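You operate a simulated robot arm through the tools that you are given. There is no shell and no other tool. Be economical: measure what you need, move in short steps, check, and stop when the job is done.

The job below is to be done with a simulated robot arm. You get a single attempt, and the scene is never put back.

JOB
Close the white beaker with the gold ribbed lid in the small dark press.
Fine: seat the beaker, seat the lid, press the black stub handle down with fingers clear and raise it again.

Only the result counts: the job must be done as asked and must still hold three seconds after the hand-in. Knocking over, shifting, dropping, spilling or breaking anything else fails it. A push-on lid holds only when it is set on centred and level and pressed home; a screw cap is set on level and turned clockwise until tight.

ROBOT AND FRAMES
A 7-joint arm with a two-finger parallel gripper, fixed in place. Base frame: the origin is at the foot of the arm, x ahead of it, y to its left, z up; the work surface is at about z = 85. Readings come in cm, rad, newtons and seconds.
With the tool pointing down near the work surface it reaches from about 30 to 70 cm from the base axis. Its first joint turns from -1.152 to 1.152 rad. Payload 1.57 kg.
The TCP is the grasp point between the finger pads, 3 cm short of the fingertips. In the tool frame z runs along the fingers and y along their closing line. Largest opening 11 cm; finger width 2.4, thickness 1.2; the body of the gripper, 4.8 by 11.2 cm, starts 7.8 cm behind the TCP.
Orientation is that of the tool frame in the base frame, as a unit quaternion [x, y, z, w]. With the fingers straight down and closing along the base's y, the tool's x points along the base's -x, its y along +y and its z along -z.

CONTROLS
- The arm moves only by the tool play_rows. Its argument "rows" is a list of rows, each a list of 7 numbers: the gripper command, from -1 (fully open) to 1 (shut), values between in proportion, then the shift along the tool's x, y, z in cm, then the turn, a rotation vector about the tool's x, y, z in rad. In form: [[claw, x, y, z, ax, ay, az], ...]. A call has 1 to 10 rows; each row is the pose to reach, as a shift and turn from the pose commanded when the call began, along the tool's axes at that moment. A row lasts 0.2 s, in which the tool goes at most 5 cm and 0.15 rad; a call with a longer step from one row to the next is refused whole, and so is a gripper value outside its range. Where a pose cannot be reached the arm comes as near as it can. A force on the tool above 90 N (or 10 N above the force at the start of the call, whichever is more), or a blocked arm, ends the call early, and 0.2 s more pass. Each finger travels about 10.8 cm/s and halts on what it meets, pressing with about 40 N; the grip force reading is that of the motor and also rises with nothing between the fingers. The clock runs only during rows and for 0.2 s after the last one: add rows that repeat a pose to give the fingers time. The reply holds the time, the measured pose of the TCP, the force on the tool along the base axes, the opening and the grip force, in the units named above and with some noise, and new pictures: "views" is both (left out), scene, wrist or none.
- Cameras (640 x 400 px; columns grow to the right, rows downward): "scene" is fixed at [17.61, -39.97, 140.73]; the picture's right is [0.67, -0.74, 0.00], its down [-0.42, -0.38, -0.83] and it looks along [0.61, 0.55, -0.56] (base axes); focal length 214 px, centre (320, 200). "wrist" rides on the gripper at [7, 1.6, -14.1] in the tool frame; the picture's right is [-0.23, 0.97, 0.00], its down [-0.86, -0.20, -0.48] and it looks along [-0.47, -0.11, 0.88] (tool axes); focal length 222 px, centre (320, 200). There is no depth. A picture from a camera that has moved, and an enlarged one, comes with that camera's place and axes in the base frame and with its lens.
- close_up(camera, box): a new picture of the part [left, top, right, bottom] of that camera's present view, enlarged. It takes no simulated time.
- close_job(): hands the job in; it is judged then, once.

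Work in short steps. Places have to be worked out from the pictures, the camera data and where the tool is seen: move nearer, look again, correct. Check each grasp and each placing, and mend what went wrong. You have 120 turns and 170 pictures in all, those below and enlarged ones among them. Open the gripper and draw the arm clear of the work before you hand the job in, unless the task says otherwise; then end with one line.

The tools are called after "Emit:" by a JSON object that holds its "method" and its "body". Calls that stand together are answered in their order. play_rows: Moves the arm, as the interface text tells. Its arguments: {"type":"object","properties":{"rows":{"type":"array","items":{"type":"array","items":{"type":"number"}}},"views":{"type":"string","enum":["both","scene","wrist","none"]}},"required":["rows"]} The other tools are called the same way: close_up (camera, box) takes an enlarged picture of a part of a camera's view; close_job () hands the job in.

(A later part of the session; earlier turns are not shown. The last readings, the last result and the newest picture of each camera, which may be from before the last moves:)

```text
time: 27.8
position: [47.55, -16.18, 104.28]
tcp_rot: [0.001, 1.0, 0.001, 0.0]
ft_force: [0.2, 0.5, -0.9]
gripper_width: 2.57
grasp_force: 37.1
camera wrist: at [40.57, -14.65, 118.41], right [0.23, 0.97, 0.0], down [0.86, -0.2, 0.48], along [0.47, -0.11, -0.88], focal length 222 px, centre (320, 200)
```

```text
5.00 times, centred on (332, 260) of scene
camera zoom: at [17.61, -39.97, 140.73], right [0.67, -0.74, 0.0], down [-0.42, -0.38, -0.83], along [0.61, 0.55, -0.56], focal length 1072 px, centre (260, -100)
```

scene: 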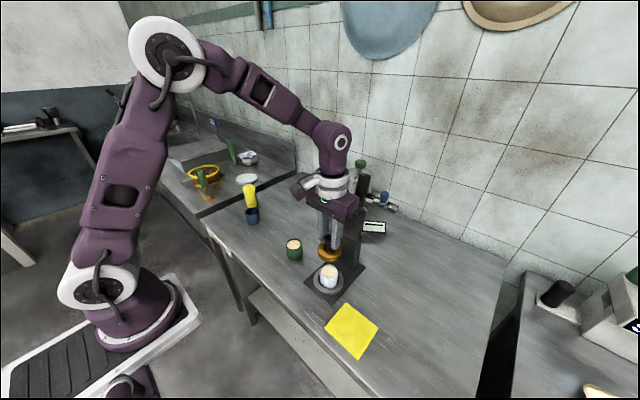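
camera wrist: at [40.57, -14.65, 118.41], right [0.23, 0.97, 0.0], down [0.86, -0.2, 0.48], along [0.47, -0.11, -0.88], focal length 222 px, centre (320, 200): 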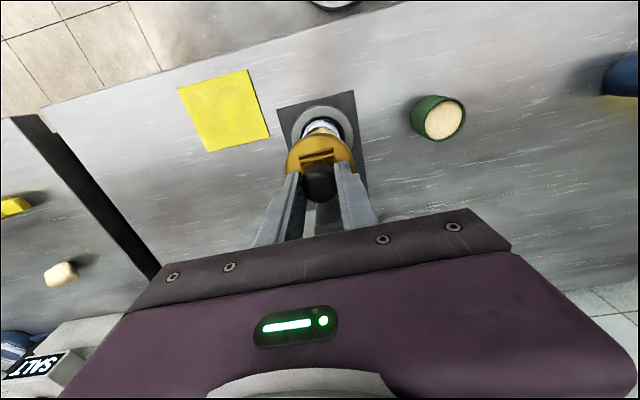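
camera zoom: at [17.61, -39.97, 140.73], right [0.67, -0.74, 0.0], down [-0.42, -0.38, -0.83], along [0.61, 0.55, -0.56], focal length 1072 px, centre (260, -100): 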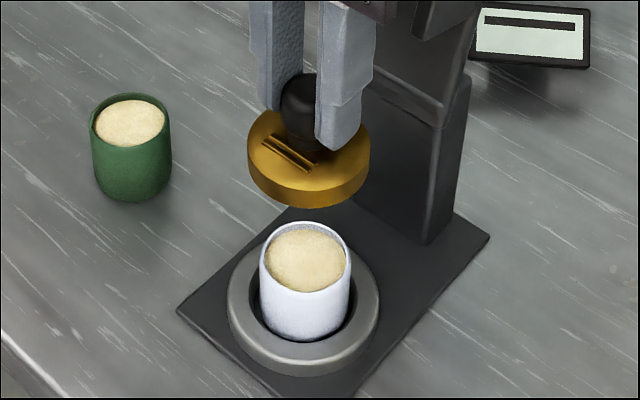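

The lid lines up with the beaker to within about a millimetre in the scene view. I'll lower until it is just above the rim and re-check.

Emit:
{"method": "play_rows", "body": {"rows": [[1, 0, 0, 2, 0, 0, 0], [1, 0, 0, 4, 0, 0, 0], [1, 0, 0, 6, 0, 0, 0], [1, 0, 0, 6.9, 0, 0, 0], [1, 0, 0, 6.9, 0, 0, 0]], "views": "none"}}

Emit:
{"method": "close_up", "body": {"camera": "wrist", "box": [270, 95, 380, 215]}}

Emit:
{"method": "close_up", "body": {"camera": "scene", "box": [308, 240, 356, 300]}}

```text
time: 29.0
position: [47.71, -16.09, 97.43]
tcp_rot: [0.0, 1.0, 0.001, 0.0]
ft_force: [0.1, -0.3, 0.8]
gripper_width: 2.59
grasp_force: 37.0
```

```text
3.33 times, centred on (325, 155) of wrist
camera zoom: at [40.62, -14.52, 111.52], right [0.23, 0.97, 0.0], down [0.86, -0.2, 0.48], along [0.47, -0.11, -0.88], focal length 740 px, centre (303, 350)
```

zoom: 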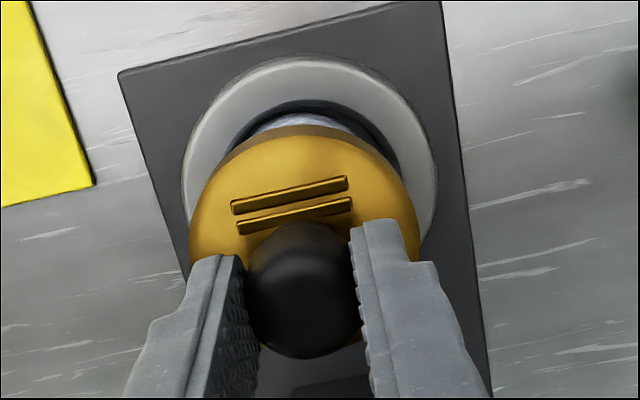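

```text
6.67 times, centred on (332, 270) of scene
camera zoom: at [17.61, -39.97, 140.73], right [0.67, -0.74, 0.0], down [-0.42, -0.38, -0.83], along [0.61, 0.55, -0.56], focal length 1430 px, centre (240, -267)
```

zoom: 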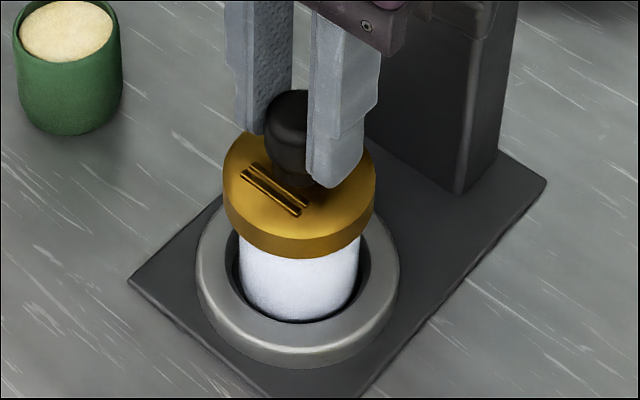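

Lid and beaker axes coincide in both views. I'll lower in small steps until contact.

Emit:
{"method": "play_rows", "body": {"rows": [[1, 0, 0, 0.3, 0, 0, 0], [1, 0, 0, 0.6, 0, 0, 0], [1, 0, 0, 0.9, 0, 0, 0], [1, 0, 0, 0.9, 0, 0, 0]], "views": "none"}}

Emit:
{"method": "play_rows", "body": {"rows": [[1, 0, 0, 0.15, 0, 0, 0], [1, 0, 0, 0.15, 0, 0, 0]], "views": "none"}}

Emit:
{"method": "play_rows", "body": {"rows": [[1, 0, 0, 0.15, 0, 0, 0], [1, 0, 0, 0.15, 0, 0, 0]], "views": "none"}}

Emit:
{"method": "close_up", "body": {"camera": "scene", "box": [308, 240, 356, 300]}}

```text
time: 30.0
position: [47.89, -16.15, 96.35]
tcp_rot: [0.001, 1.0, 0.0, 0.0]
ft_force: [0.8, 0.7, -0.5]
gripper_width: 2.57
grasp_force: 36.6
```

```text
time: 30.6
position: [47.81, -16.23, 96.17]
tcp_rot: [-0.001, 1.0, 0.001, 0.0]
ft_force: [0.1, -0.3, 0.4]
gripper_width: 2.56
grasp_force: 36.9
```

```text
time: 31.2
position: [47.63, -16.14, 95.93]
tcp_rot: [0.0, 1.0, 0.0, 0.0]
ft_force: [-0.2, 0.7, 0.5]
gripper_width: 2.57
grasp_force: 37.7
```

```text
6.67 times, centred on (332, 270) of scene
camera zoom: at [17.61, -39.97, 140.73], right [0.67, -0.74, 0.0], down [-0.42, -0.38, -0.83], along [0.61, 0.55, -0.56], focal length 1430 px, centre (240, -267)
```

zoom: 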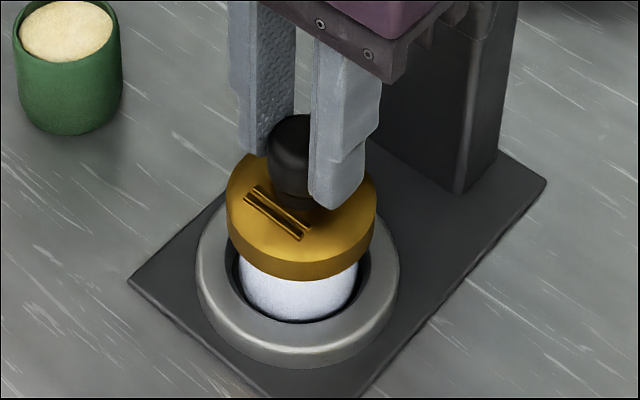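

No contact yet. Continuing in small steps.

Emit:
{"method": "play_rows", "body": {"rows": [[1, 0, 0, 0.15, 0, 0, 0], [1, 0, 0, 0.15, 0, 0, 0]], "views": "none"}}

Emit:
{"method": "play_rows", "body": {"rows": [[1, 0, 0, 0.15, 0, 0, 0], [1, 0, 0, 0.15, 0, 0, 0]], "views": "none"}}

Emit:
{"method": "play_rows", "body": {"rows": [[1, 0, 0, 0.1, 0, 0, 0], [1, 0, 0, 0.1, 0, 0, 0]], "views": "none"}}

```text
time: 31.8
position: [47.77, -16.22, 95.86]
tcp_rot: [0.001, 1.0, 0.0, 0.0]
ft_force: [0.2, 0.1, -1.0]
gripper_width: 2.59
grasp_force: 37.2
```

```text
time: 32.4
position: [47.66, -16.18, 95.71]
tcp_rot: [0.0, 1.0, -0.001, 0.0]
ft_force: [-0.1, -0.7, -0.6]
gripper_width: 2.57
grasp_force: 37.5
```

```text
time: 33.0
position: [47.66, -16.25, 95.71]
tcp_rot: [0.0, 1.0, 0.0, 0.0]
ft_force: [-0.7, 0.4, -0.4]
gripper_width: 2.56
grasp_force: 37.0
```

Emit:
{"method": "play_rows", "body": {"rows": [[1, 0, 0, 0.12, 0, 0, 0], [1, 0, 0, 0.12, 0, 0, 0]], "views": "none"}}

Emit:
{"method": "play_rows", "body": {"rows": [[1, 0, 0, 0.12, 0, 0, 0], [1, 0, 0, 0.12, 0, 0, 0]], "views": "none"}}

Emit:
{"method": "close_up", "body": {"camera": "scene", "box": [308, 240, 356, 300]}}

```text
time: 33.6
position: [47.7, -16.2, 95.49]
tcp_rot: [0.0, 1.0, -0.001, 0.001]
ft_force: [0.8, 1.3, 7.9]
gripper_width: 2.56
grasp_force: 37.5
```

```text
time: 34.2
position: [47.86, -16.25, 95.37]
tcp_rot: [0.0, 1.0, 0.0, 0.0]
ft_force: [0.6, 0.9, 13.3]
gripper_width: 2.54
grasp_force: 37.0
```

```text
6.67 times, centred on (332, 270) of scene
camera zoom: at [17.59, -39.96, 140.73], right [0.67, -0.74, 0.0], down [-0.42, -0.38, -0.83], along [0.61, 0.55, -0.56], focal length 1430 px, centre (240, -267)
```

zoom: 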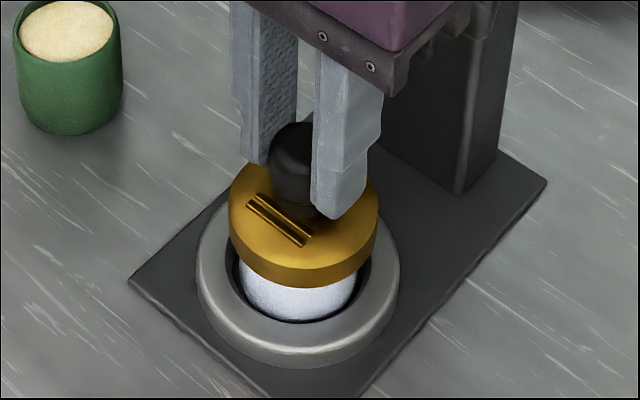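

Clean vertical contact: 13 N with almost no side force. I'll release the knob and rise.

Emit:
{"method": "play_rows", "body": {"rows": [[1, 0, 0, -0.08, 0, 0, 0], [0.45, 0, 0, -0.08, 0, 0, 0], [0.3, 0, 0, -0.08, 0, 0, 0], [0.1, 0, 0, -0.08, 0, 0, 0], [0.1, 0, 0, -0.08, 0, 0, 0], [0.1, 0, 0, -2, 0, 0, 0], [0.1, 0, 0, -5, 0, 0, 0], [0.1, 1, 0, -9, 0, 0, 0], [0.1, 5, 0, -11, 0, 0, 0], [0.1, 5, 0, -11, 0, 0, 0]], "views": "both"}}

Emit:
{"method": "close_up", "body": {"camera": "scene", "box": [308, 240, 356, 300]}}

Emit:
{"method": "close_up", "body": {"camera": "wrist", "box": [270, 70, 390, 200]}}

```text
time: 36.4
position: [42.88, -16.16, 106.24]
tcp_rot: [0.0, 1.0, 0.001, 0.0]
ft_force: [0.1, 1.0, -0.5]
gripper_width: 4.94
grasp_force: 0.2
camera wrist: at [35.98, -14.61, 120.42], right [0.23, 0.97, 0.0], down [0.86, -0.2, 0.48], along [0.47, -0.11, -0.88], focal length 222 px, centre (320, 200)
```

scene: 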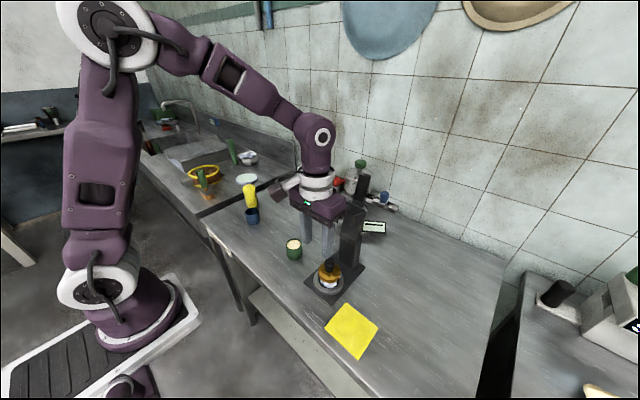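
wrist: 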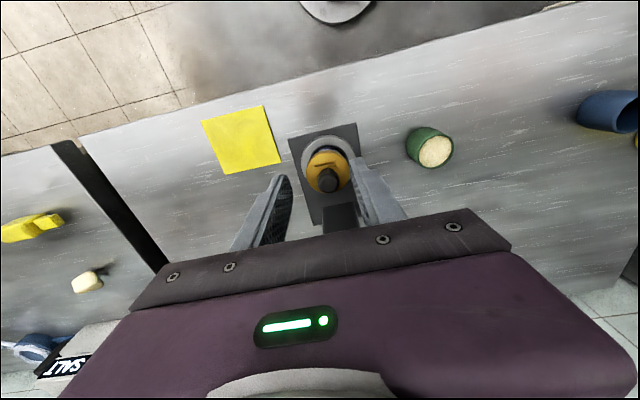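

```text
6.67 times, centred on (332, 270) of scene
camera zoom: at [17.61, -39.97, 140.73], right [0.67, -0.74, 0.0], down [-0.42, -0.38, -0.83], along [0.61, 0.55, -0.56], focal length 1430 px, centre (240, -267)
```

zoom: 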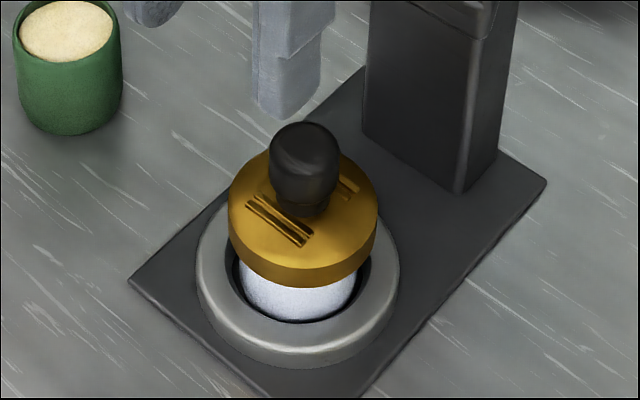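

```text
3.08 times, centred on (330, 135) of wrist
camera zoom: at [35.98, -14.61, 120.42], right [0.23, 0.97, 0.0], down [0.86, -0.2, 0.48], along [0.47, -0.11, -0.88], focal length 684 px, centre (289, 400)
```

zoom: 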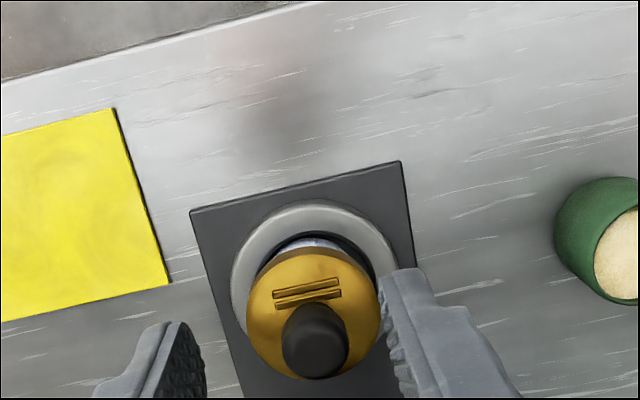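

The lid sits level and centred. Next I'll raise the arm high and look at the press handle from above.

Emit:
{"method": "play_rows", "body": {"rows": [[-0.3, 0, 0, -4, 0, 0, 0], [-0.3, 0, 0, -8, 0, 0, 0], [-0.3, 0, 0, -12, 0, 0, 0], [-0.3, 0, 0, -16, 0, 0, 0], [-0.3, 0, 0, -19, 0, 0, 0], [-0.3, -3, 0, -20, 0, 0, 0], [-0.3, -6, 0, -20, 0, 0, 0], [-0.3, -8, 0, -20, 0, 0, 0], [-0.3, -8, 0, -20, 0, 0, 0]], "views": "both"}}

Emit:
{"method": "close_up", "body": {"camera": "wrist", "box": [240, 90, 400, 240]}}

Emit:
{"method": "close_up", "body": {"camera": "scene", "box": [320, 160, 390, 250]}}

```text
time: 38.4
position: [50.85, -16.16, 126.33]
tcp_rot: [0.001, 1.0, 0.0, 0.0]
ft_force: [0.0, -0.4, 0.3]
gripper_width: 7.16
grasp_force: 0.1
camera wrist: at [43.93, -14.57, 140.63], right [0.23, 0.97, 0.0], down [0.86, -0.2, 0.48], along [0.47, -0.11, -0.88], focal length 222 px, centre (320, 200)
```

scene: 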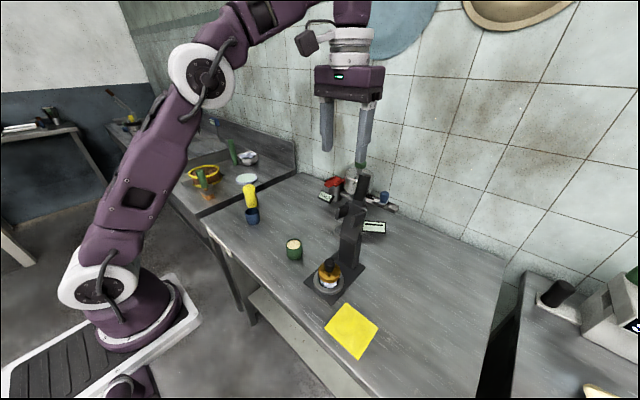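
wrist: 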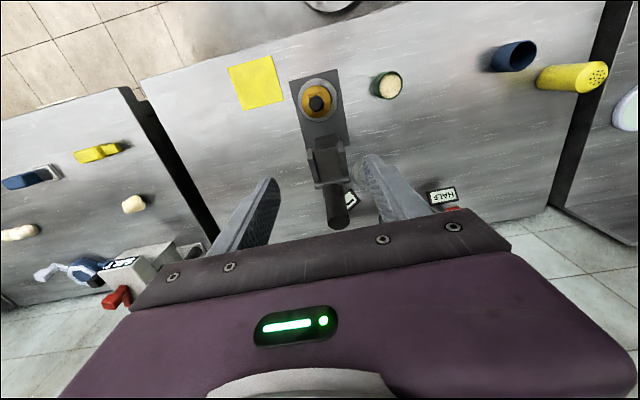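

```text
2.67 times, centred on (320, 165) of wrist
camera zoom: at [43.93, -14.57, 140.63], right [0.23, 0.97, 0.0], down [0.86, -0.2, 0.48], along [0.47, -0.11, -0.88], focal length 592 px, centre (320, 293)
```

zoom: 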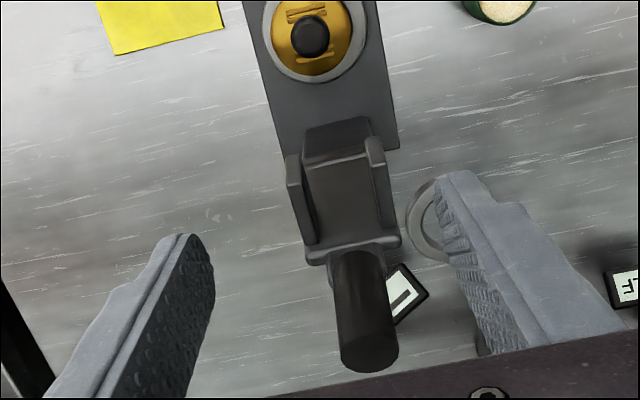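

```text
4.44 times, centred on (355, 205) of scene
camera zoom: at [17.61, -39.97, 140.73], right [0.67, -0.74, 0.0], down [-0.42, -0.38, -0.83], along [0.61, 0.55, -0.56], focal length 953 px, centre (164, 178)
```

zoom: 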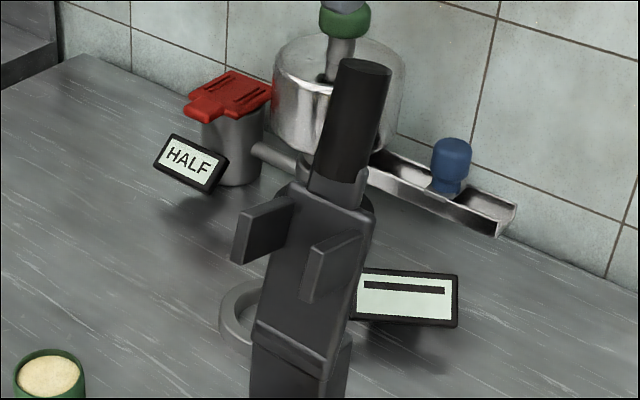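

The handle tip is at about (61.4, -16.0, 115.3), its base near (59.9, 107.8), diameter 3.1, tilted 12° back. I'll straddle its middle with the open fingers.

Emit:
{"method": "play_rows", "body": {"rows": [[-0.3, -4, 0.1, 0, 0, 0, 0], [-0.3, -8, 0.1, 0, 0, 0, 0], [-0.3, -9.85, 0.1, 0, 0, 0, 0], [-0.3, -9.85, 0.1, 4, 0, 0, 0], [-0.3, -9.85, 0.1, 8, 0, 0, 0], [-0.3, -9.85, 0.1, 12, 0, 0, 0], [-0.3, -9.85, 0.1, 14, 0, 0, 0], [-0.3, -9.85, 0.1, 14, 0, 0, 0]], "views": "both"}}

Emit:
{"method": "close_up", "body": {"camera": "scene", "box": [320, 130, 400, 230]}}

Emit:
{"method": "close_up", "body": {"camera": "wrist", "box": [240, 90, 400, 240]}}

```text
time: 40.2
position: [60.31, -16.13, 112.29]
tcp_rot: [0.0, 1.0, 0.001, 0.0]
ft_force: [-0.3, -0.2, 0.1]
gripper_width: 7.15
grasp_force: 0.1
out of reach, approached as far as the arm can: row 1, 2, 3, 4, 5
camera wrist: at [53.34, -14.51, 126.49], right [0.23, 0.97, 0.0], down [0.85, -0.2, 0.48], along [0.47, -0.11, -0.88], focal length 222 px, centre (320, 200)
```

scene: 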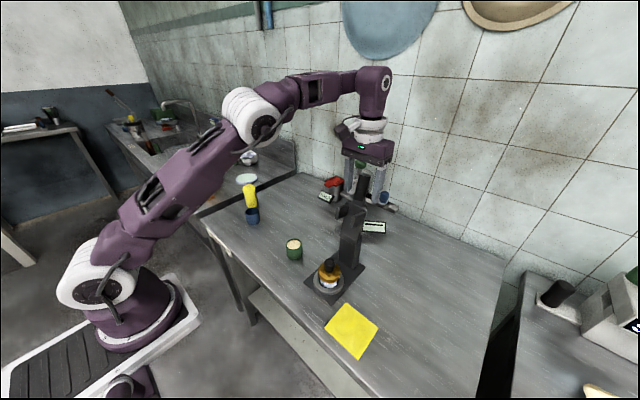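
wrist: 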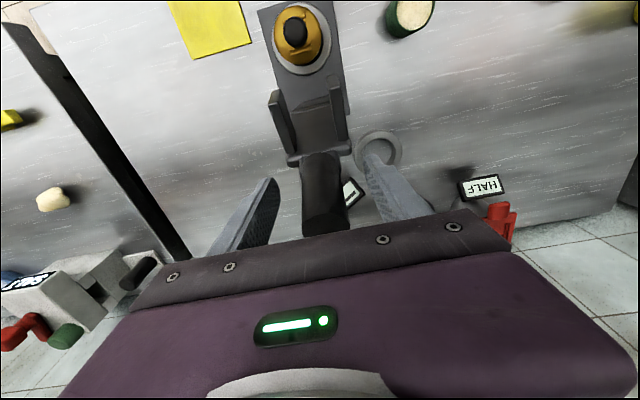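

```text
4.00 times, centred on (360, 180) of scene
camera zoom: at [17.61, -39.97, 140.73], right [0.67, -0.74, 0.0], down [-0.42, -0.38, -0.83], along [0.61, 0.55, -0.56], focal length 858 px, centre (160, 280)
```

zoom: 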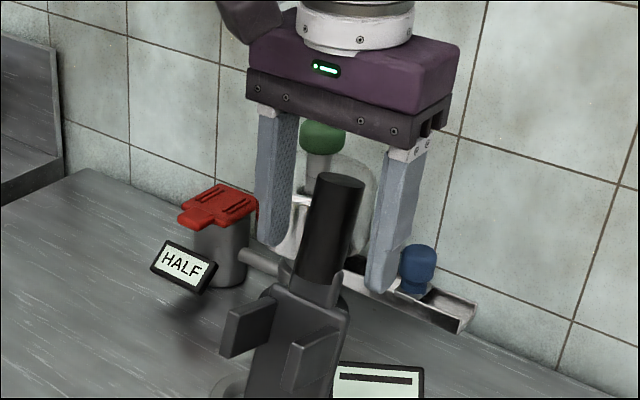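

```text
2.67 times, centred on (320, 165) of wrist
camera zoom: at [53.34, -14.51, 126.49], right [0.23, 0.97, 0.0], down [0.85, -0.2, 0.48], along [0.47, -0.11, -0.88], focal length 592 px, centre (320, 293)
```

zoom: 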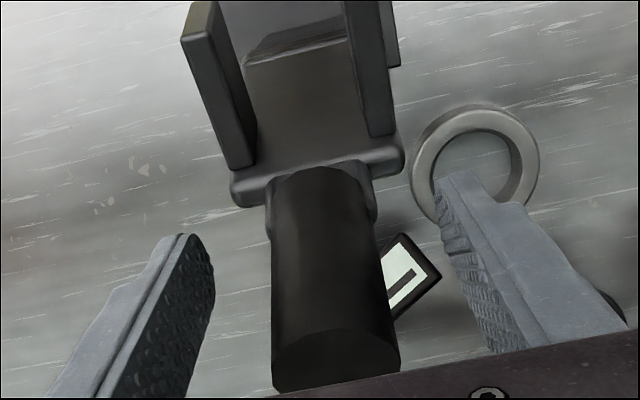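

The fingers straddle the handle. I'll grip it and start along the arc toward -x, checking the forces.

Emit:
{"method": "play_rows", "body": {"rows": [[0.2, 0, 0, 0, 0, 0, 0], [0.4, 0, 0, 0, 0, 0, 0], [1, 0, 0, 0, 0, 0, 0], [1, 0, 0, 0, 0, 0, 0], [1, 1.1, 0, -0.18, 0, 0, 0], [1, 2.22, 0, -0.3, 0, 0, 0], [1, 2.22, 0, -0.3, 0, 0, 0]], "views": "scene"}}

Emit:
{"method": "close_up", "body": {"camera": "scene", "box": [320, 130, 400, 230]}}

```text
time: 41.8
position: [58.32, -16.04, 112.72]
tcp_rot: [-0.001, 1.0, 0.0, 0.002]
ft_force: [9.4, 15.0, 9.2]
gripper_width: 3.1
grasp_force: 40.1
```

scene: 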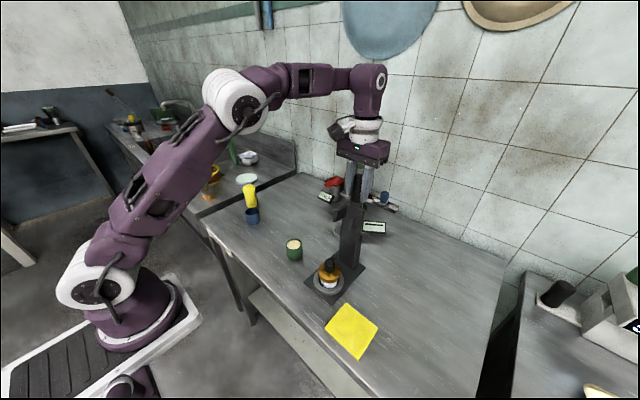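

```text
4.00 times, centred on (360, 180) of scene
camera zoom: at [17.62, -39.92, 140.74], right [0.67, -0.74, 0.0], down [-0.42, -0.38, -0.83], along [0.61, 0.55, -0.56], focal length 858 px, centre (160, 280)
```

zoom: 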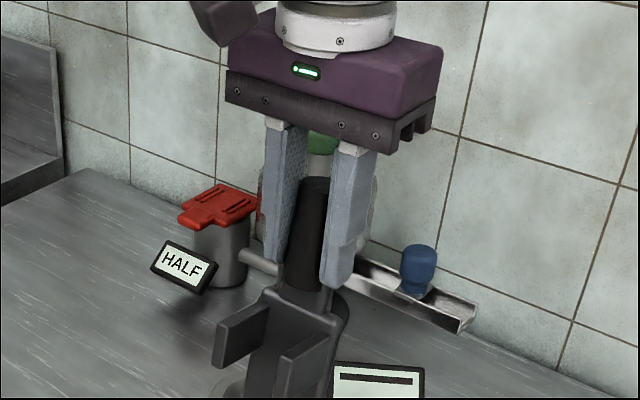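

The lever follows with small forces. I'll keep going along the arc, easing +y slightly to relieve the side load.

Emit:
{"method": "play_rows", "body": {"rows": [[1, 1.2, 0.08, -0.04, 0, 0, 0], [1, 2.38, 0.08, 0, 0, 0, 0], [1, 3.57, 0.08, 0.14, 0, 0, 0], [1, 4.74, 0.08, 0.33, 0, 0, 0], [1, 5.9, 0.08, 0.63, 0, 0, 0], [1, 7.04, 0.08, 0.99, 0, 0, 0], [1, 7.04, 0.08, 0.99, 0, 0, 0]], "views": "scene"}}

Emit:
{"method": "close_up", "body": {"camera": "scene", "box": [300, 140, 396, 260]}}

```text
time: 43.4
position: [51.32, -15.89, 111.53]
tcp_rot: [0.0, 1.0, 0.0, 0.0]
ft_force: [5.1, 12.1, 2.3]
gripper_width: 3.07
grasp_force: 39.9
```

scene: 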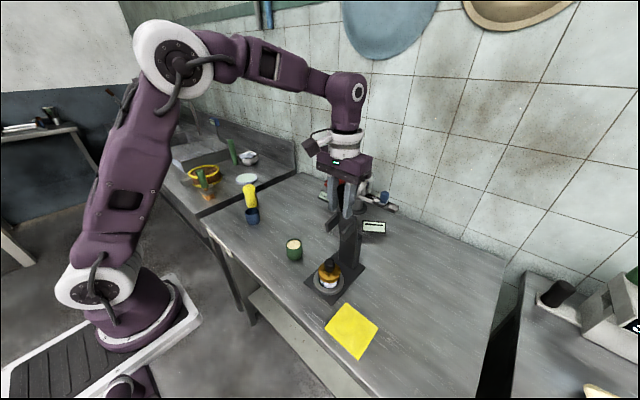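

```text
3.33 times, centred on (348, 200) of scene
camera zoom: at [17.62, -39.93, 140.74], right [0.67, -0.74, 0.0], down [-0.42, -0.38, -0.83], along [0.61, 0.55, -0.56], focal length 715 px, centre (227, 200)
```

zoom: 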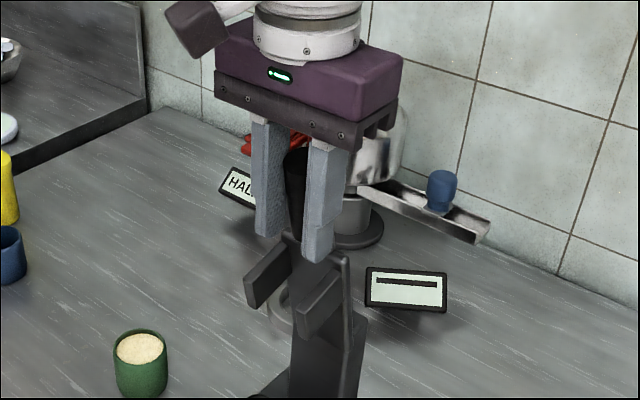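

Good. Continuing along the arc to about 52°.

Emit:
{"method": "play_rows", "body": {"rows": [[1, 1.11, 0.12, 0.45, 0, 0, 0], [1, 2.18, 0.12, 0.97, 0, 0, 0], [1, 3.21, 0.12, 1.57, 0, 0, 0], [1, 4.2, 0.12, 2.23, 0, 0, 0], [1, 5.14, 0.12, 2.97, 0, 0, 0], [1, 6.03, 0.12, 3.77, 0, 0, 0], [1, 6.86, 0.12, 4.63, 0, 0, 0], [1, 7.63, 0.12, 5.54, 0, 0, 0], [1, 7.63, 0.12, 5.54, 0, 0, 0]], "views": "scene"}}

Emit:
{"method": "close_up", "body": {"camera": "scene", "box": [290, 180, 386, 300]}}

```text
time: 45.4
position: [43.92, -16.03, 106.07]
tcp_rot: [0.002, 1.0, -0.001, 0.0]
ft_force: [-7.0, -26.3, 14.7]
gripper_width: 3.04
grasp_force: 39.6
```

scene: 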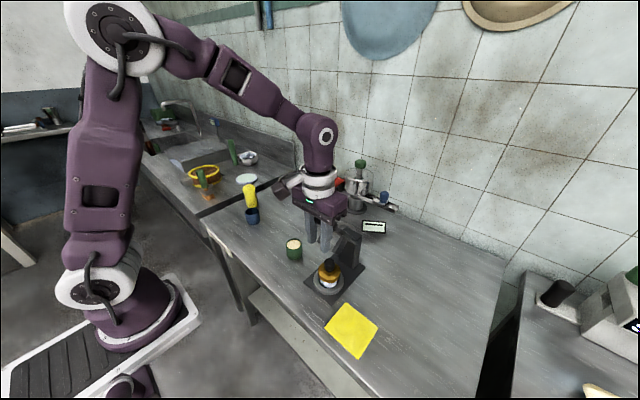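

```text
3.33 times, centred on (338, 240) of scene
camera zoom: at [17.56, -40.05, 140.71], right [0.67, -0.74, 0.0], down [-0.42, -0.38, -0.83], along [0.61, 0.55, -0.56], focal length 715 px, centre (260, 67)
```

zoom: 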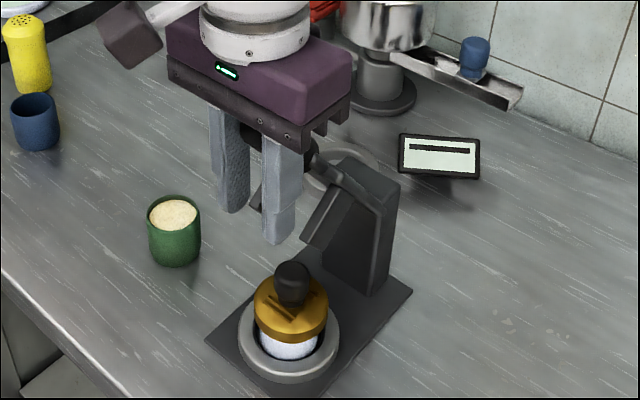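

The side load flipped (-26 N), so I'll take the y shift back. Then I'll continue to about 72° slowly.

Emit:
{"method": "play_rows", "body": {"rows": [[1, 0.35, -0.1, 0.48, 0, 0, 0], [1, 0.7, -0.13, 0.97, 0, 0, 0], [1, 1.33, -0.13, 1.98, 0, 0, 0], [1, 1.89, -0.13, 3.03, 0, 0, 0], [1, 2.38, -0.13, 4.12, 0, 0, 0], [1, 2.38, -0.13, 4.12, 0, 0, 0]], "views": "scene"}}

Emit:
{"method": "close_up", "body": {"camera": "scene", "box": [290, 190, 376, 300]}}

```text
time: 46.8
position: [41.13, -15.9, 101.91]
tcp_rot: [0.0, 1.0, 0.001, -0.002]
ft_force: [-25.4, 12.5, 22.8]
gripper_width: 3.06
grasp_force: 39.8
```

scene: 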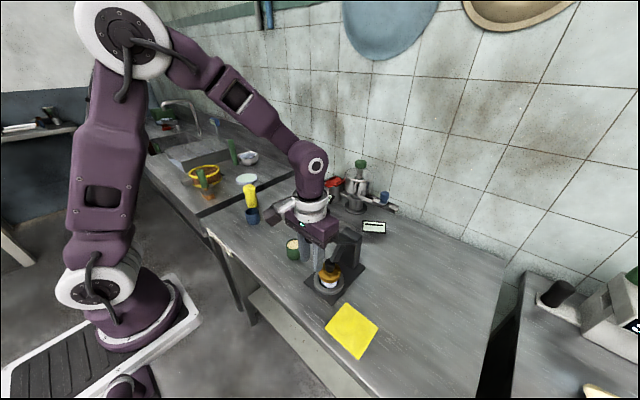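

```text
3.64 times, centred on (333, 245) of scene
camera zoom: at [17.5, -39.92, 140.76], right [0.67, -0.74, 0.0], down [-0.42, -0.38, -0.83], along [0.61, 0.55, -0.56], focal length 780 px, centre (273, 36)
```

zoom: 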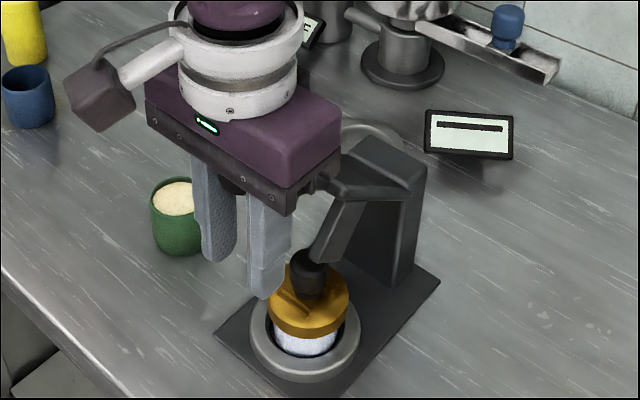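

The load (-25 N in x) says the handle wants to go slightly further toward -x than my assumed arc. I'll follow it, moving down with an extra 0.3.

Emit:
{"method": "play_rows", "body": {"rows": [[1, 0.4, -0.05, 0.3, 0, 0, 0], [1, 0.7, -0.05, 1.1, 0, 0, 0], [1, 0.9, -0.05, 1.7, 0, 0, 0], [1, 1.05, -0.05, 2.3, 0, 0, 0], [1, 1.05, -0.05, 2.3, 0, 0, 0]], "views": "both"}}

Emit:
{"method": "close_up", "body": {"camera": "scene", "box": [300, 210, 366, 300]}}

```text
time: 48.0
position: [40.07, -15.9, 99.66]
tcp_rot: [-0.001, 1.0, 0.0, -0.002]
ft_force: [-27.3, 45.3, 15.4]
gripper_width: 3.04
grasp_force: 40.1
camera wrist: at [33.18, -14.45, 113.89], right [0.23, 0.97, 0.0], down [0.86, -0.2, 0.47], along [0.46, -0.11, -0.88], focal length 222 px, centre (320, 200)
```

scene: 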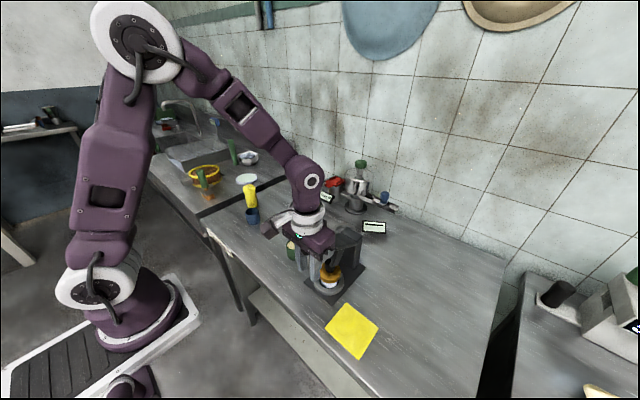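
wrist: 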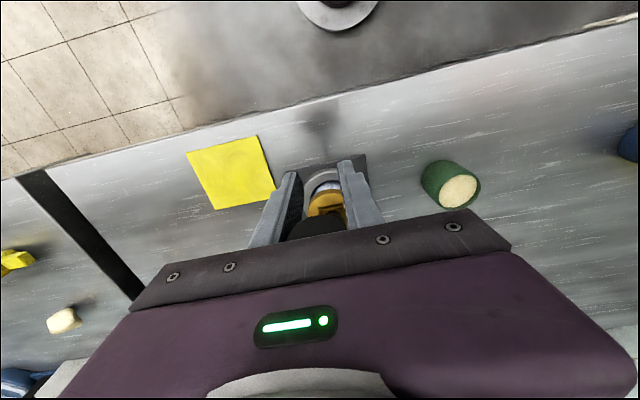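

```text
4.44 times, centred on (333, 255) of scene
camera zoom: at [17.51, -39.83, 140.78], right [0.67, -0.74, 0.0], down [-0.42, -0.38, -0.83], along [0.61, 0.55, -0.56], focal length 953 px, centre (262, -44)
```

zoom: 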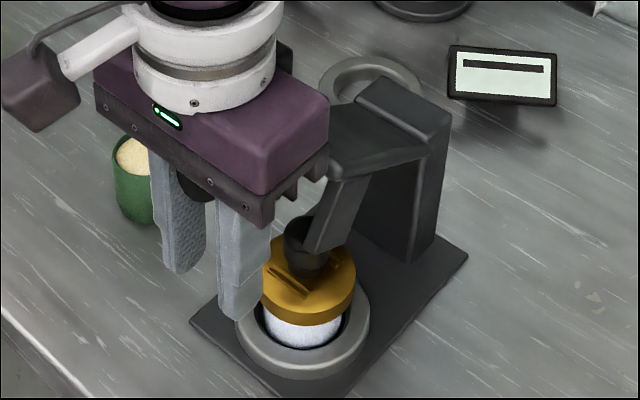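

The fork straddles the knob properly. I'll relieve the side load (+y 0.13, a bit more -x) and continue down gently.

Emit:
{"method": "play_rows", "body": {"rows": [[1, 0.25, 0.13, 0, 0, 0, 0], [1, 0.35, 0.13, 0.4, 0, 0, 0], [1, 0.4, 0.13, 0.8, 0, 0, 0], [1, 0.4, 0.13, 0.8, 0, 0, 0]], "views": "none"}}

Emit:
{"method": "close_up", "body": {"camera": "scene", "box": [300, 210, 366, 300]}}

```text
time: 49.0
position: [39.84, -16.03, 98.96]
tcp_rot: [0.0, 1.0, 0.0, -0.001]
ft_force: [-23.8, 26.1, 16.8]
gripper_width: 3.07
grasp_force: 39.8
```

```text
4.44 times, centred on (333, 255) of scene
camera zoom: at [17.52, -39.88, 140.77], right [0.67, -0.74, 0.0], down [-0.42, -0.38, -0.83], along [0.61, 0.55, -0.56], focal length 953 px, centre (262, -44)
```

zoom: 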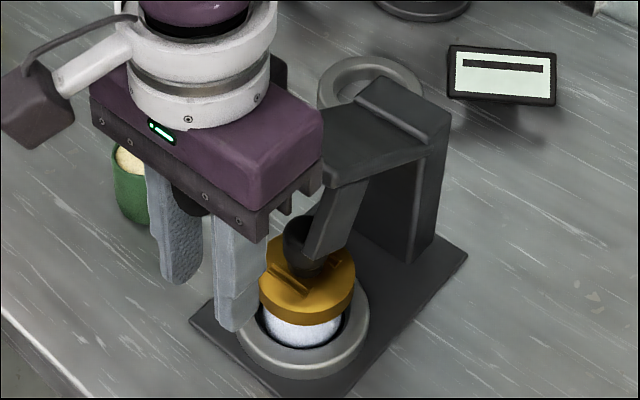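

Emit:
{"method": "close_up", "body": {"camera": "scene", "box": [318, 240, 350, 285]}}

Emit:
{"method": "close_up", "body": {"camera": "wrist", "box": [270, 140, 390, 250]}}

```text
8.89 times, centred on (334, 262) of scene
camera zoom: at [17.52, -39.88, 140.77], right [0.67, -0.74, 0.0], down [-0.42, -0.38, -0.83], along [0.61, 0.55, -0.56], focal length 1906 px, centre (196, -356)
```

zoom: 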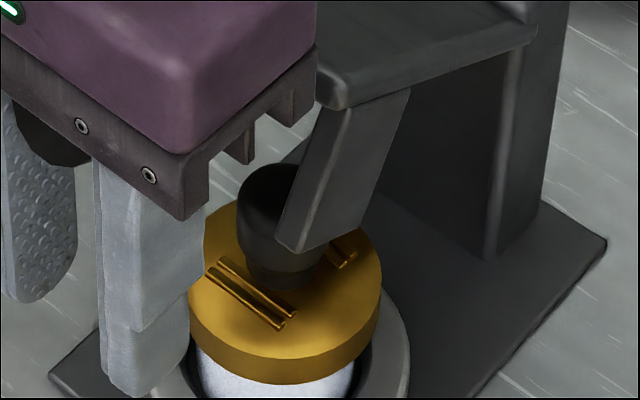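

```text
3.64 times, centred on (330, 195) of wrist
camera zoom: at [32.87, -14.4, 113.1], right [0.23, 0.97, 0.0], down [0.86, -0.2, 0.48], along [0.46, -0.11, -0.88], focal length 808 px, centre (284, 218)
```

zoom: 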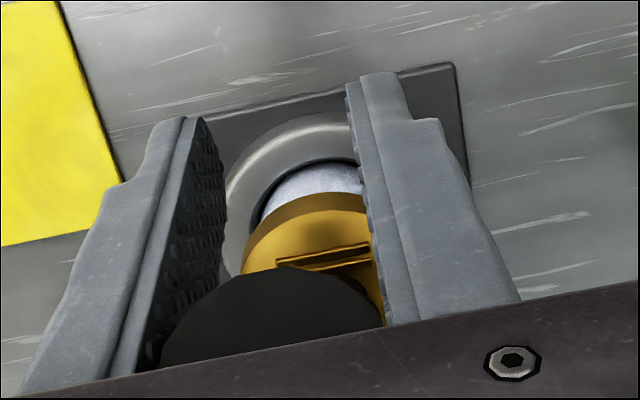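

The fork tips still look about 1 cm above the lid. I'll continue down with small corrections.

Emit:
{"method": "play_rows", "body": {"rows": [[1, 0.25, 0.08, 0.1, 0, 0, 0], [1, 0.3, 0.08, 0.5, 0, 0, 0], [1, 0.35, 0.08, 0.9, 0, 0, 0], [1, 0.35, 0.08, 0.9, 0, 0, 0]], "views": "none"}}

Emit:
{"method": "close_up", "body": {"camera": "scene", "box": [318, 240, 350, 285]}}

```text
time: 50.0
position: [39.53, -16.05, 97.97]
tcp_rot: [0.0, 1.0, -0.001, 0.0]
ft_force: [-13.0, -0.5, 12.2]
gripper_width: 3.05
grasp_force: 39.3
```

```text
8.89 times, centred on (334, 262) of scene
camera zoom: at [17.55, -39.97, 140.74], right [0.67, -0.74, 0.0], down [-0.42, -0.38, -0.83], along [0.61, 0.55, -0.56], focal length 1906 px, centre (196, -356)
```

zoom: 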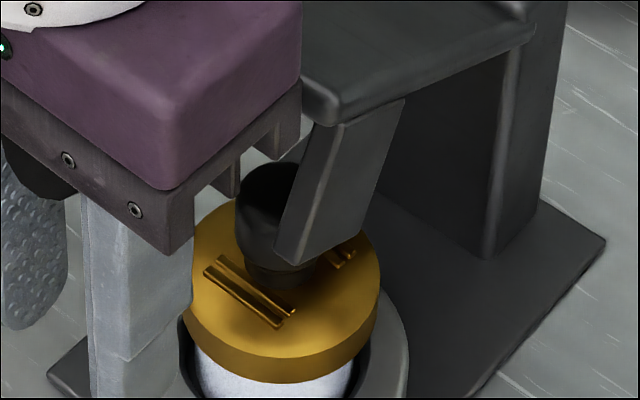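

Forces are relaxing and the fork tips are near the lid. I'll keep going.

Emit:
{"method": "play_rows", "body": {"rows": [[1, 0.15, 0, 0.3, 0, 0, 0], [1, 0.15, 0, 0.6, 0, 0, 0], [1, 0.15, 0, 0.6, 0, 0, 0]], "views": "none"}}

Emit:
{"method": "play_rows", "body": {"rows": [[1, 0.05, 0, 0.3, 0, 0, 0], [1, 0.05, 0, 0.5, 0, 0, 0], [1, 0.05, 0, 0.5, 0, 0, 0]], "views": "none"}}

Emit:
{"method": "close_up", "body": {"camera": "scene", "box": [318, 240, 350, 285]}}

```text
time: 50.8
position: [39.3, -15.95, 97.47]
tcp_rot: [0.001, 1.0, 0.0, 0.0]
ft_force: [-21.2, -22.2, 12.6]
gripper_width: 3.04
grasp_force: 40.3
```

```text
time: 51.6
position: [39.3, -16.02, 96.92]
tcp_rot: [0.001, 1.0, -0.001, 0.0]
ft_force: [-22.8, -27.5, 12.0]
gripper_width: 3.03
grasp_force: 39.7
```

```text
8.89 times, centred on (334, 262) of scene
camera zoom: at [17.53, -40.04, 140.71], right [0.67, -0.74, 0.0], down [-0.42, -0.38, -0.83], along [0.61, 0.55, -0.56], focal length 1906 px, centre (196, -356)
```

zoom: 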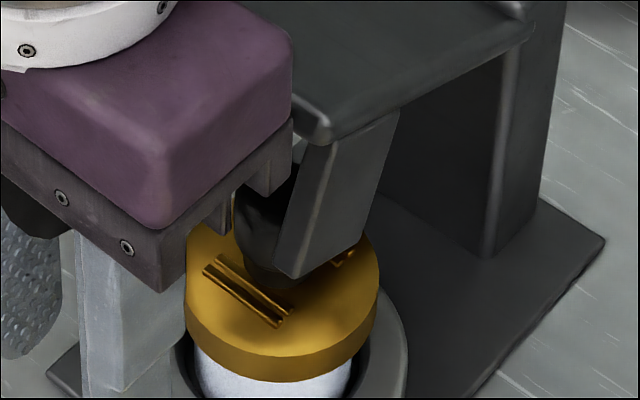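

Almost at the lid. I'll continue down, nudging y by -0.07, and watch Fz.

Emit:
{"method": "play_rows", "body": {"rows": [[1, 0.05, -0.07, 0.2, 0, 0, 0], [1, 0.05, -0.07, 0.4, 0, 0, 0], [1, 0.05, -0.07, 0.4, 0, 0, 0]], "views": "none"}}

Emit:
{"method": "play_rows", "body": {"rows": [[1, 0.02, 0, 0.2, 0, 0, 0], [1, 0.02, 0, 0.3, 0, 0, 0], [1, 0.02, 0, 0.3, 0, 0, 0]], "views": "none"}}

Emit:
{"method": "close_up", "body": {"camera": "scene", "box": [318, 240, 350, 285]}}

```text
time: 52.4
position: [39.19, -16.11, 96.51]
tcp_rot: [0.0, 1.0, 0.0, 0.0]
ft_force: [-21.1, -19.3, 10.5]
gripper_width: 3.04
grasp_force: 39.3
```

```text
time: 53.2
position: [39.32, -16.0, 96.18]
tcp_rot: [0.0, 1.0, 0.0, 0.0]
ft_force: [-23.5, -14.7, 9.7]
gripper_width: 3.04
grasp_force: 39.4
```

```text
8.89 times, centred on (334, 262) of scene
camera zoom: at [17.53, -40.01, 140.73], right [0.67, -0.74, 0.0], down [-0.42, -0.38, -0.83], along [0.61, 0.55, -0.56], focal length 1906 px, centre (196, -356)
```

zoom: 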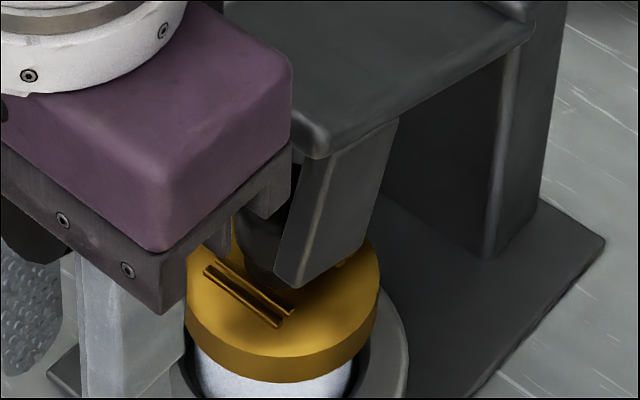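

Emit:
{"method": "play_rows", "body": {"rows": [[1, 0.05, -0.05, 0.2, 0, 0, 0], [1, 0.05, -0.05, 0.4, 0, 0, 0], [1, 0.05, -0.05, 0.4, 0, 0, 0]], "views": "none"}}

Emit:
{"method": "play_rows", "body": {"rows": [[1, 0.0, 0, 0.2, 0, 0, 0], [1, 0.0, 0, 0.3, 0, 0, 0], [1, 0.0, 0, 0.3, 0, 0, 0]], "views": "none"}}

Emit:
{"method": "close_up", "body": {"camera": "scene", "box": [318, 240, 350, 285]}}

```text
time: 54.0
position: [39.18, -15.95, 95.87]
tcp_rot: [-0.001, 1.0, 0.0, 0.0]
ft_force: [-21.2, 5.9, 10.7]
gripper_width: 3.04
grasp_force: 39.5
```

```text
time: 54.8
position: [39.13, -15.9, 95.46]
tcp_rot: [-0.001, 1.0, 0.0, 0.0]
ft_force: [-12.5, 20.5, 9.1]
gripper_width: 3.06
grasp_force: 39.6
```

```text
8.89 times, centred on (334, 262) of scene
camera zoom: at [17.56, -39.91, 140.75], right [0.67, -0.74, 0.0], down [-0.42, -0.38, -0.83], along [0.61, 0.55, -0.56], focal length 1906 px, centre (196, -356)
```

zoom: 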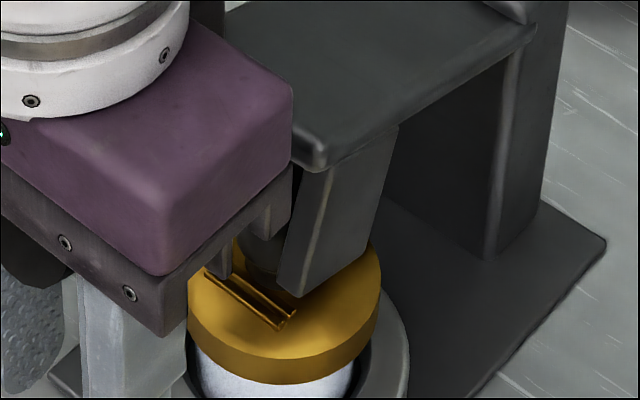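

Emit:
{"method": "play_rows", "body": {"rows": [[1, 0.0, 0.05, 0.2, 0, 0, 0], [1, 0.0, 0.05, 0.4, 0, 0, 0], [1, 0.0, 0.05, 0.4, 0, 0, 0]], "views": "none"}}

Emit:
{"method": "play_rows", "body": {"rows": [[1, 0.0, 0, 0.2, 0, 0, 0], [1, 0.0, 0, 0.4, 0, 0, 0], [1, 0.0, 0, 0.4, 0, 0, 0]], "views": "none"}}

Emit:
{"method": "close_up", "body": {"camera": "scene", "box": [318, 240, 350, 285]}}

```text
time: 55.6
position: [39.18, -16.06, 95.12]
tcp_rot: [0.0, 1.0, 0.0, 0.0]
ft_force: [-16.2, 6.3, 9.0]
gripper_width: 3.05
grasp_force: 39.5
```

```text
time: 56.4
position: [39.03, -15.96, 94.65]
tcp_rot: [0.0, 1.0, 0.0, 0.0]
ft_force: [-17.9, 4.4, 8.0]
gripper_width: 3.03
grasp_force: 39.4
```

```text
8.89 times, centred on (334, 262) of scene
camera zoom: at [17.54, -39.96, 140.74], right [0.67, -0.74, 0.0], down [-0.42, -0.38, -0.83], along [0.61, 0.55, -0.56], focal length 1906 px, centre (196, -356)
```

zoom: 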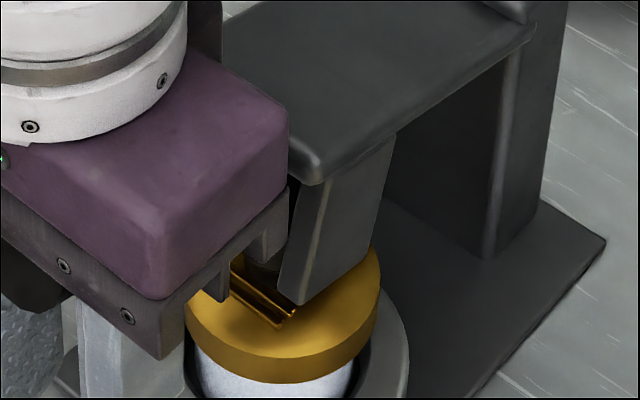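

Still free, with the knob between the pads. Continuing.

Emit:
{"method": "play_rows", "body": {"rows": [[1, 0.0, 0, 0.2, 0, 0, 0], [1, 0.0, 0, 0.4, 0, 0, 0], [1, 0.0, 0, 0.4, 0, 0, 0]], "views": "none"}}

Emit:
{"method": "play_rows", "body": {"rows": [[1, 0.0, 0, 0.2, 0, 0, 0], [1, 0.0, 0, 0.4, 0, 0, 0], [1, 0.0, 0, 0.4, 0, 0, 0]], "views": "none"}}

Emit:
{"method": "close_up", "body": {"camera": "scene", "box": [318, 240, 350, 285]}}

```text
time: 57.2
position: [39.18, -16.03, 94.42]
tcp_rot: [-0.001, 1.0, 0.0, 0.0]
ft_force: [-17.5, 9.0, 8.7]
gripper_width: 3.0
grasp_force: 39.7
```

```text
time: 58.0
position: [38.99, -15.95, 93.8]
tcp_rot: [0.001, 1.0, 0.0, 0.0]
ft_force: [-14.6, 8.8, 7.4]
gripper_width: 3.04
grasp_force: 40.0
```

```text
8.89 times, centred on (334, 262) of scene
camera zoom: at [17.56, -39.94, 140.74], right [0.67, -0.74, 0.0], down [-0.42, -0.38, -0.83], along [0.61, 0.55, -0.56], focal length 1906 px, centre (196, -356)
```

zoom: 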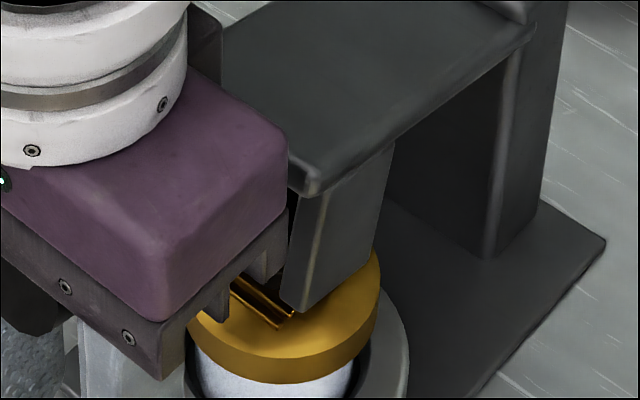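

Emit:
{"method": "play_rows", "body": {"rows": [[1, 0.0, 0, 0.2, 0, 0, 0], [1, 0.0, 0, 0.4, 0, 0, 0], [1, 0.0, 0, 0.4, 0, 0, 0]], "views": "none"}}

Emit:
{"method": "play_rows", "body": {"rows": [[1, 0.0, 0, 0.2, 0, 0, 0], [1, 0.0, 0, 0.3, 0, 0, 0], [1, 0.0, 0, 0.3, 0, 0, 0]], "views": "none"}}

Emit:
{"method": "close_up", "body": {"camera": "scene", "box": [318, 240, 350, 285]}}

```text
time: 58.8
position: [39.13, -15.94, 93.36]
tcp_rot: [-0.001, 1.0, 0.0, 0.001]
ft_force: [-15.9, 10.9, 8.7]
gripper_width: 3.03
grasp_force: 39.5
```

```text
time: 59.6
position: [39.15, -15.93, 93.17]
tcp_rot: [-0.001, 1.0, 0.0, 0.0]
ft_force: [-7.8, 13.6, 7.3]
gripper_width: 3.01
grasp_force: 39.1
```

```text
8.89 times, centred on (334, 262) of scene
camera zoom: at [17.58, -39.93, 140.74], right [0.67, -0.74, 0.0], down [-0.42, -0.38, -0.83], along [0.61, 0.55, -0.56], focal length 1906 px, centre (196, -356)
```

zoom: 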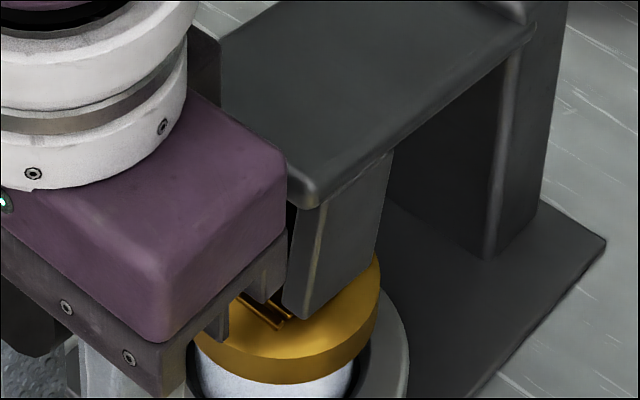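

Emit:
{"method": "play_rows", "body": {"rows": [[1, 0.0, 0.03, 0.2, 0, 0, 0], [1, 0.0, 0.03, 0.3, 0, 0, 0], [1, 0.0, 0.03, 0.3, 0, 0, 0]], "views": "none"}}

Emit:
{"method": "play_rows", "body": {"rows": [[1, 0.0, 0, 0.15, 0, 0, 0], [1, 0.0, 0, 0.3, 0, 0, 0], [1, 0.0, 0, 0.3, 0, 0, 0]], "views": "none"}}

Emit:
{"method": "close_up", "body": {"camera": "scene", "box": [318, 240, 350, 285]}}

```text
time: 60.4
position: [39.15, -16.0, 92.81]
tcp_rot: [0.0, 1.0, -0.001, 0.001]
ft_force: [-7.1, -6.5, 7.0]
gripper_width: 3.04
grasp_force: 39.5
```

```text
time: 61.2
position: [39.12, -16.04, 92.47]
tcp_rot: [0.0, 1.0, 0.0, 0.0]
ft_force: [-14.5, -10.4, 6.3]
gripper_width: 3.03
grasp_force: 39.3
```

```text
8.89 times, centred on (334, 262) of scene
camera zoom: at [17.56, -40.0, 140.72], right [0.67, -0.74, 0.0], down [-0.42, -0.38, -0.83], along [0.61, 0.55, -0.56], focal length 1906 px, centre (196, -356)
```

zoom: 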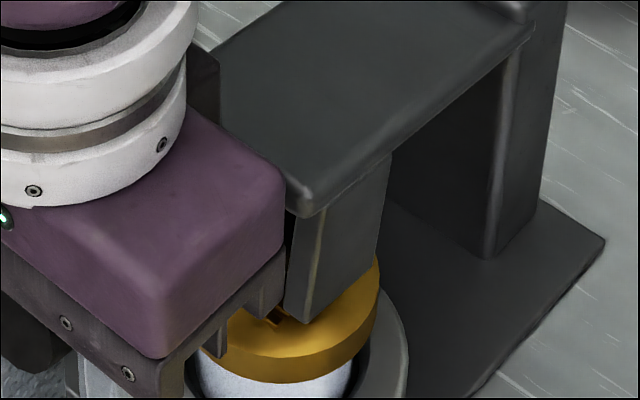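

Emit:
{"method": "play_rows", "body": {"rows": [[1, 0.0, 0.03, 0.2, 0, 0, 0], [1, 0.0, 0.03, 0.4, 0, 0, 0], [1, 0.0, 0.03, 0.4, 0, 0, 0]], "views": "none"}}

Emit:
{"method": "close_up", "body": {"camera": "scene", "box": [300, 200, 370, 300]}}

Emit:
{"method": "close_up", "body": {"camera": "wrist", "box": [250, 130, 390, 250]}}

```text
time: 62.0
position: [39.24, -16.02, 92.09]
tcp_rot: [0.0, 1.0, 0.0, 0.0]
ft_force: [-14.4, -18.2, 7.8]
gripper_width: 3.05
grasp_force: 39.6
```

```text
4.00 times, centred on (335, 250) of scene
camera zoom: at [17.56, -40.02, 140.72], right [0.67, -0.74, 0.0], down [-0.42, -0.38, -0.83], along [0.61, 0.55, -0.56], focal length 858 px, centre (260, 0)
```

zoom: 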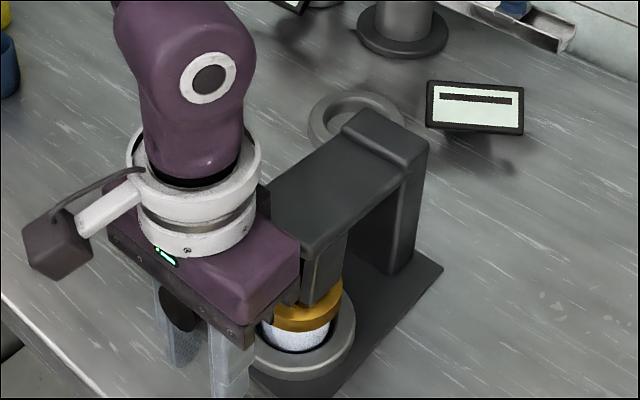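

```text
3.33 times, centred on (320, 190) of wrist
camera zoom: at [32.18, -14.39, 106.32], right [0.23, 0.97, 0.0], down [0.85, -0.2, 0.48], along [0.47, -0.11, -0.88], focal length 740 px, centre (320, 233)
```

zoom: 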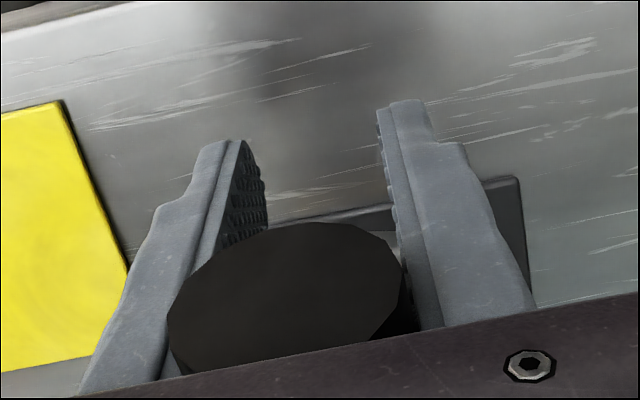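

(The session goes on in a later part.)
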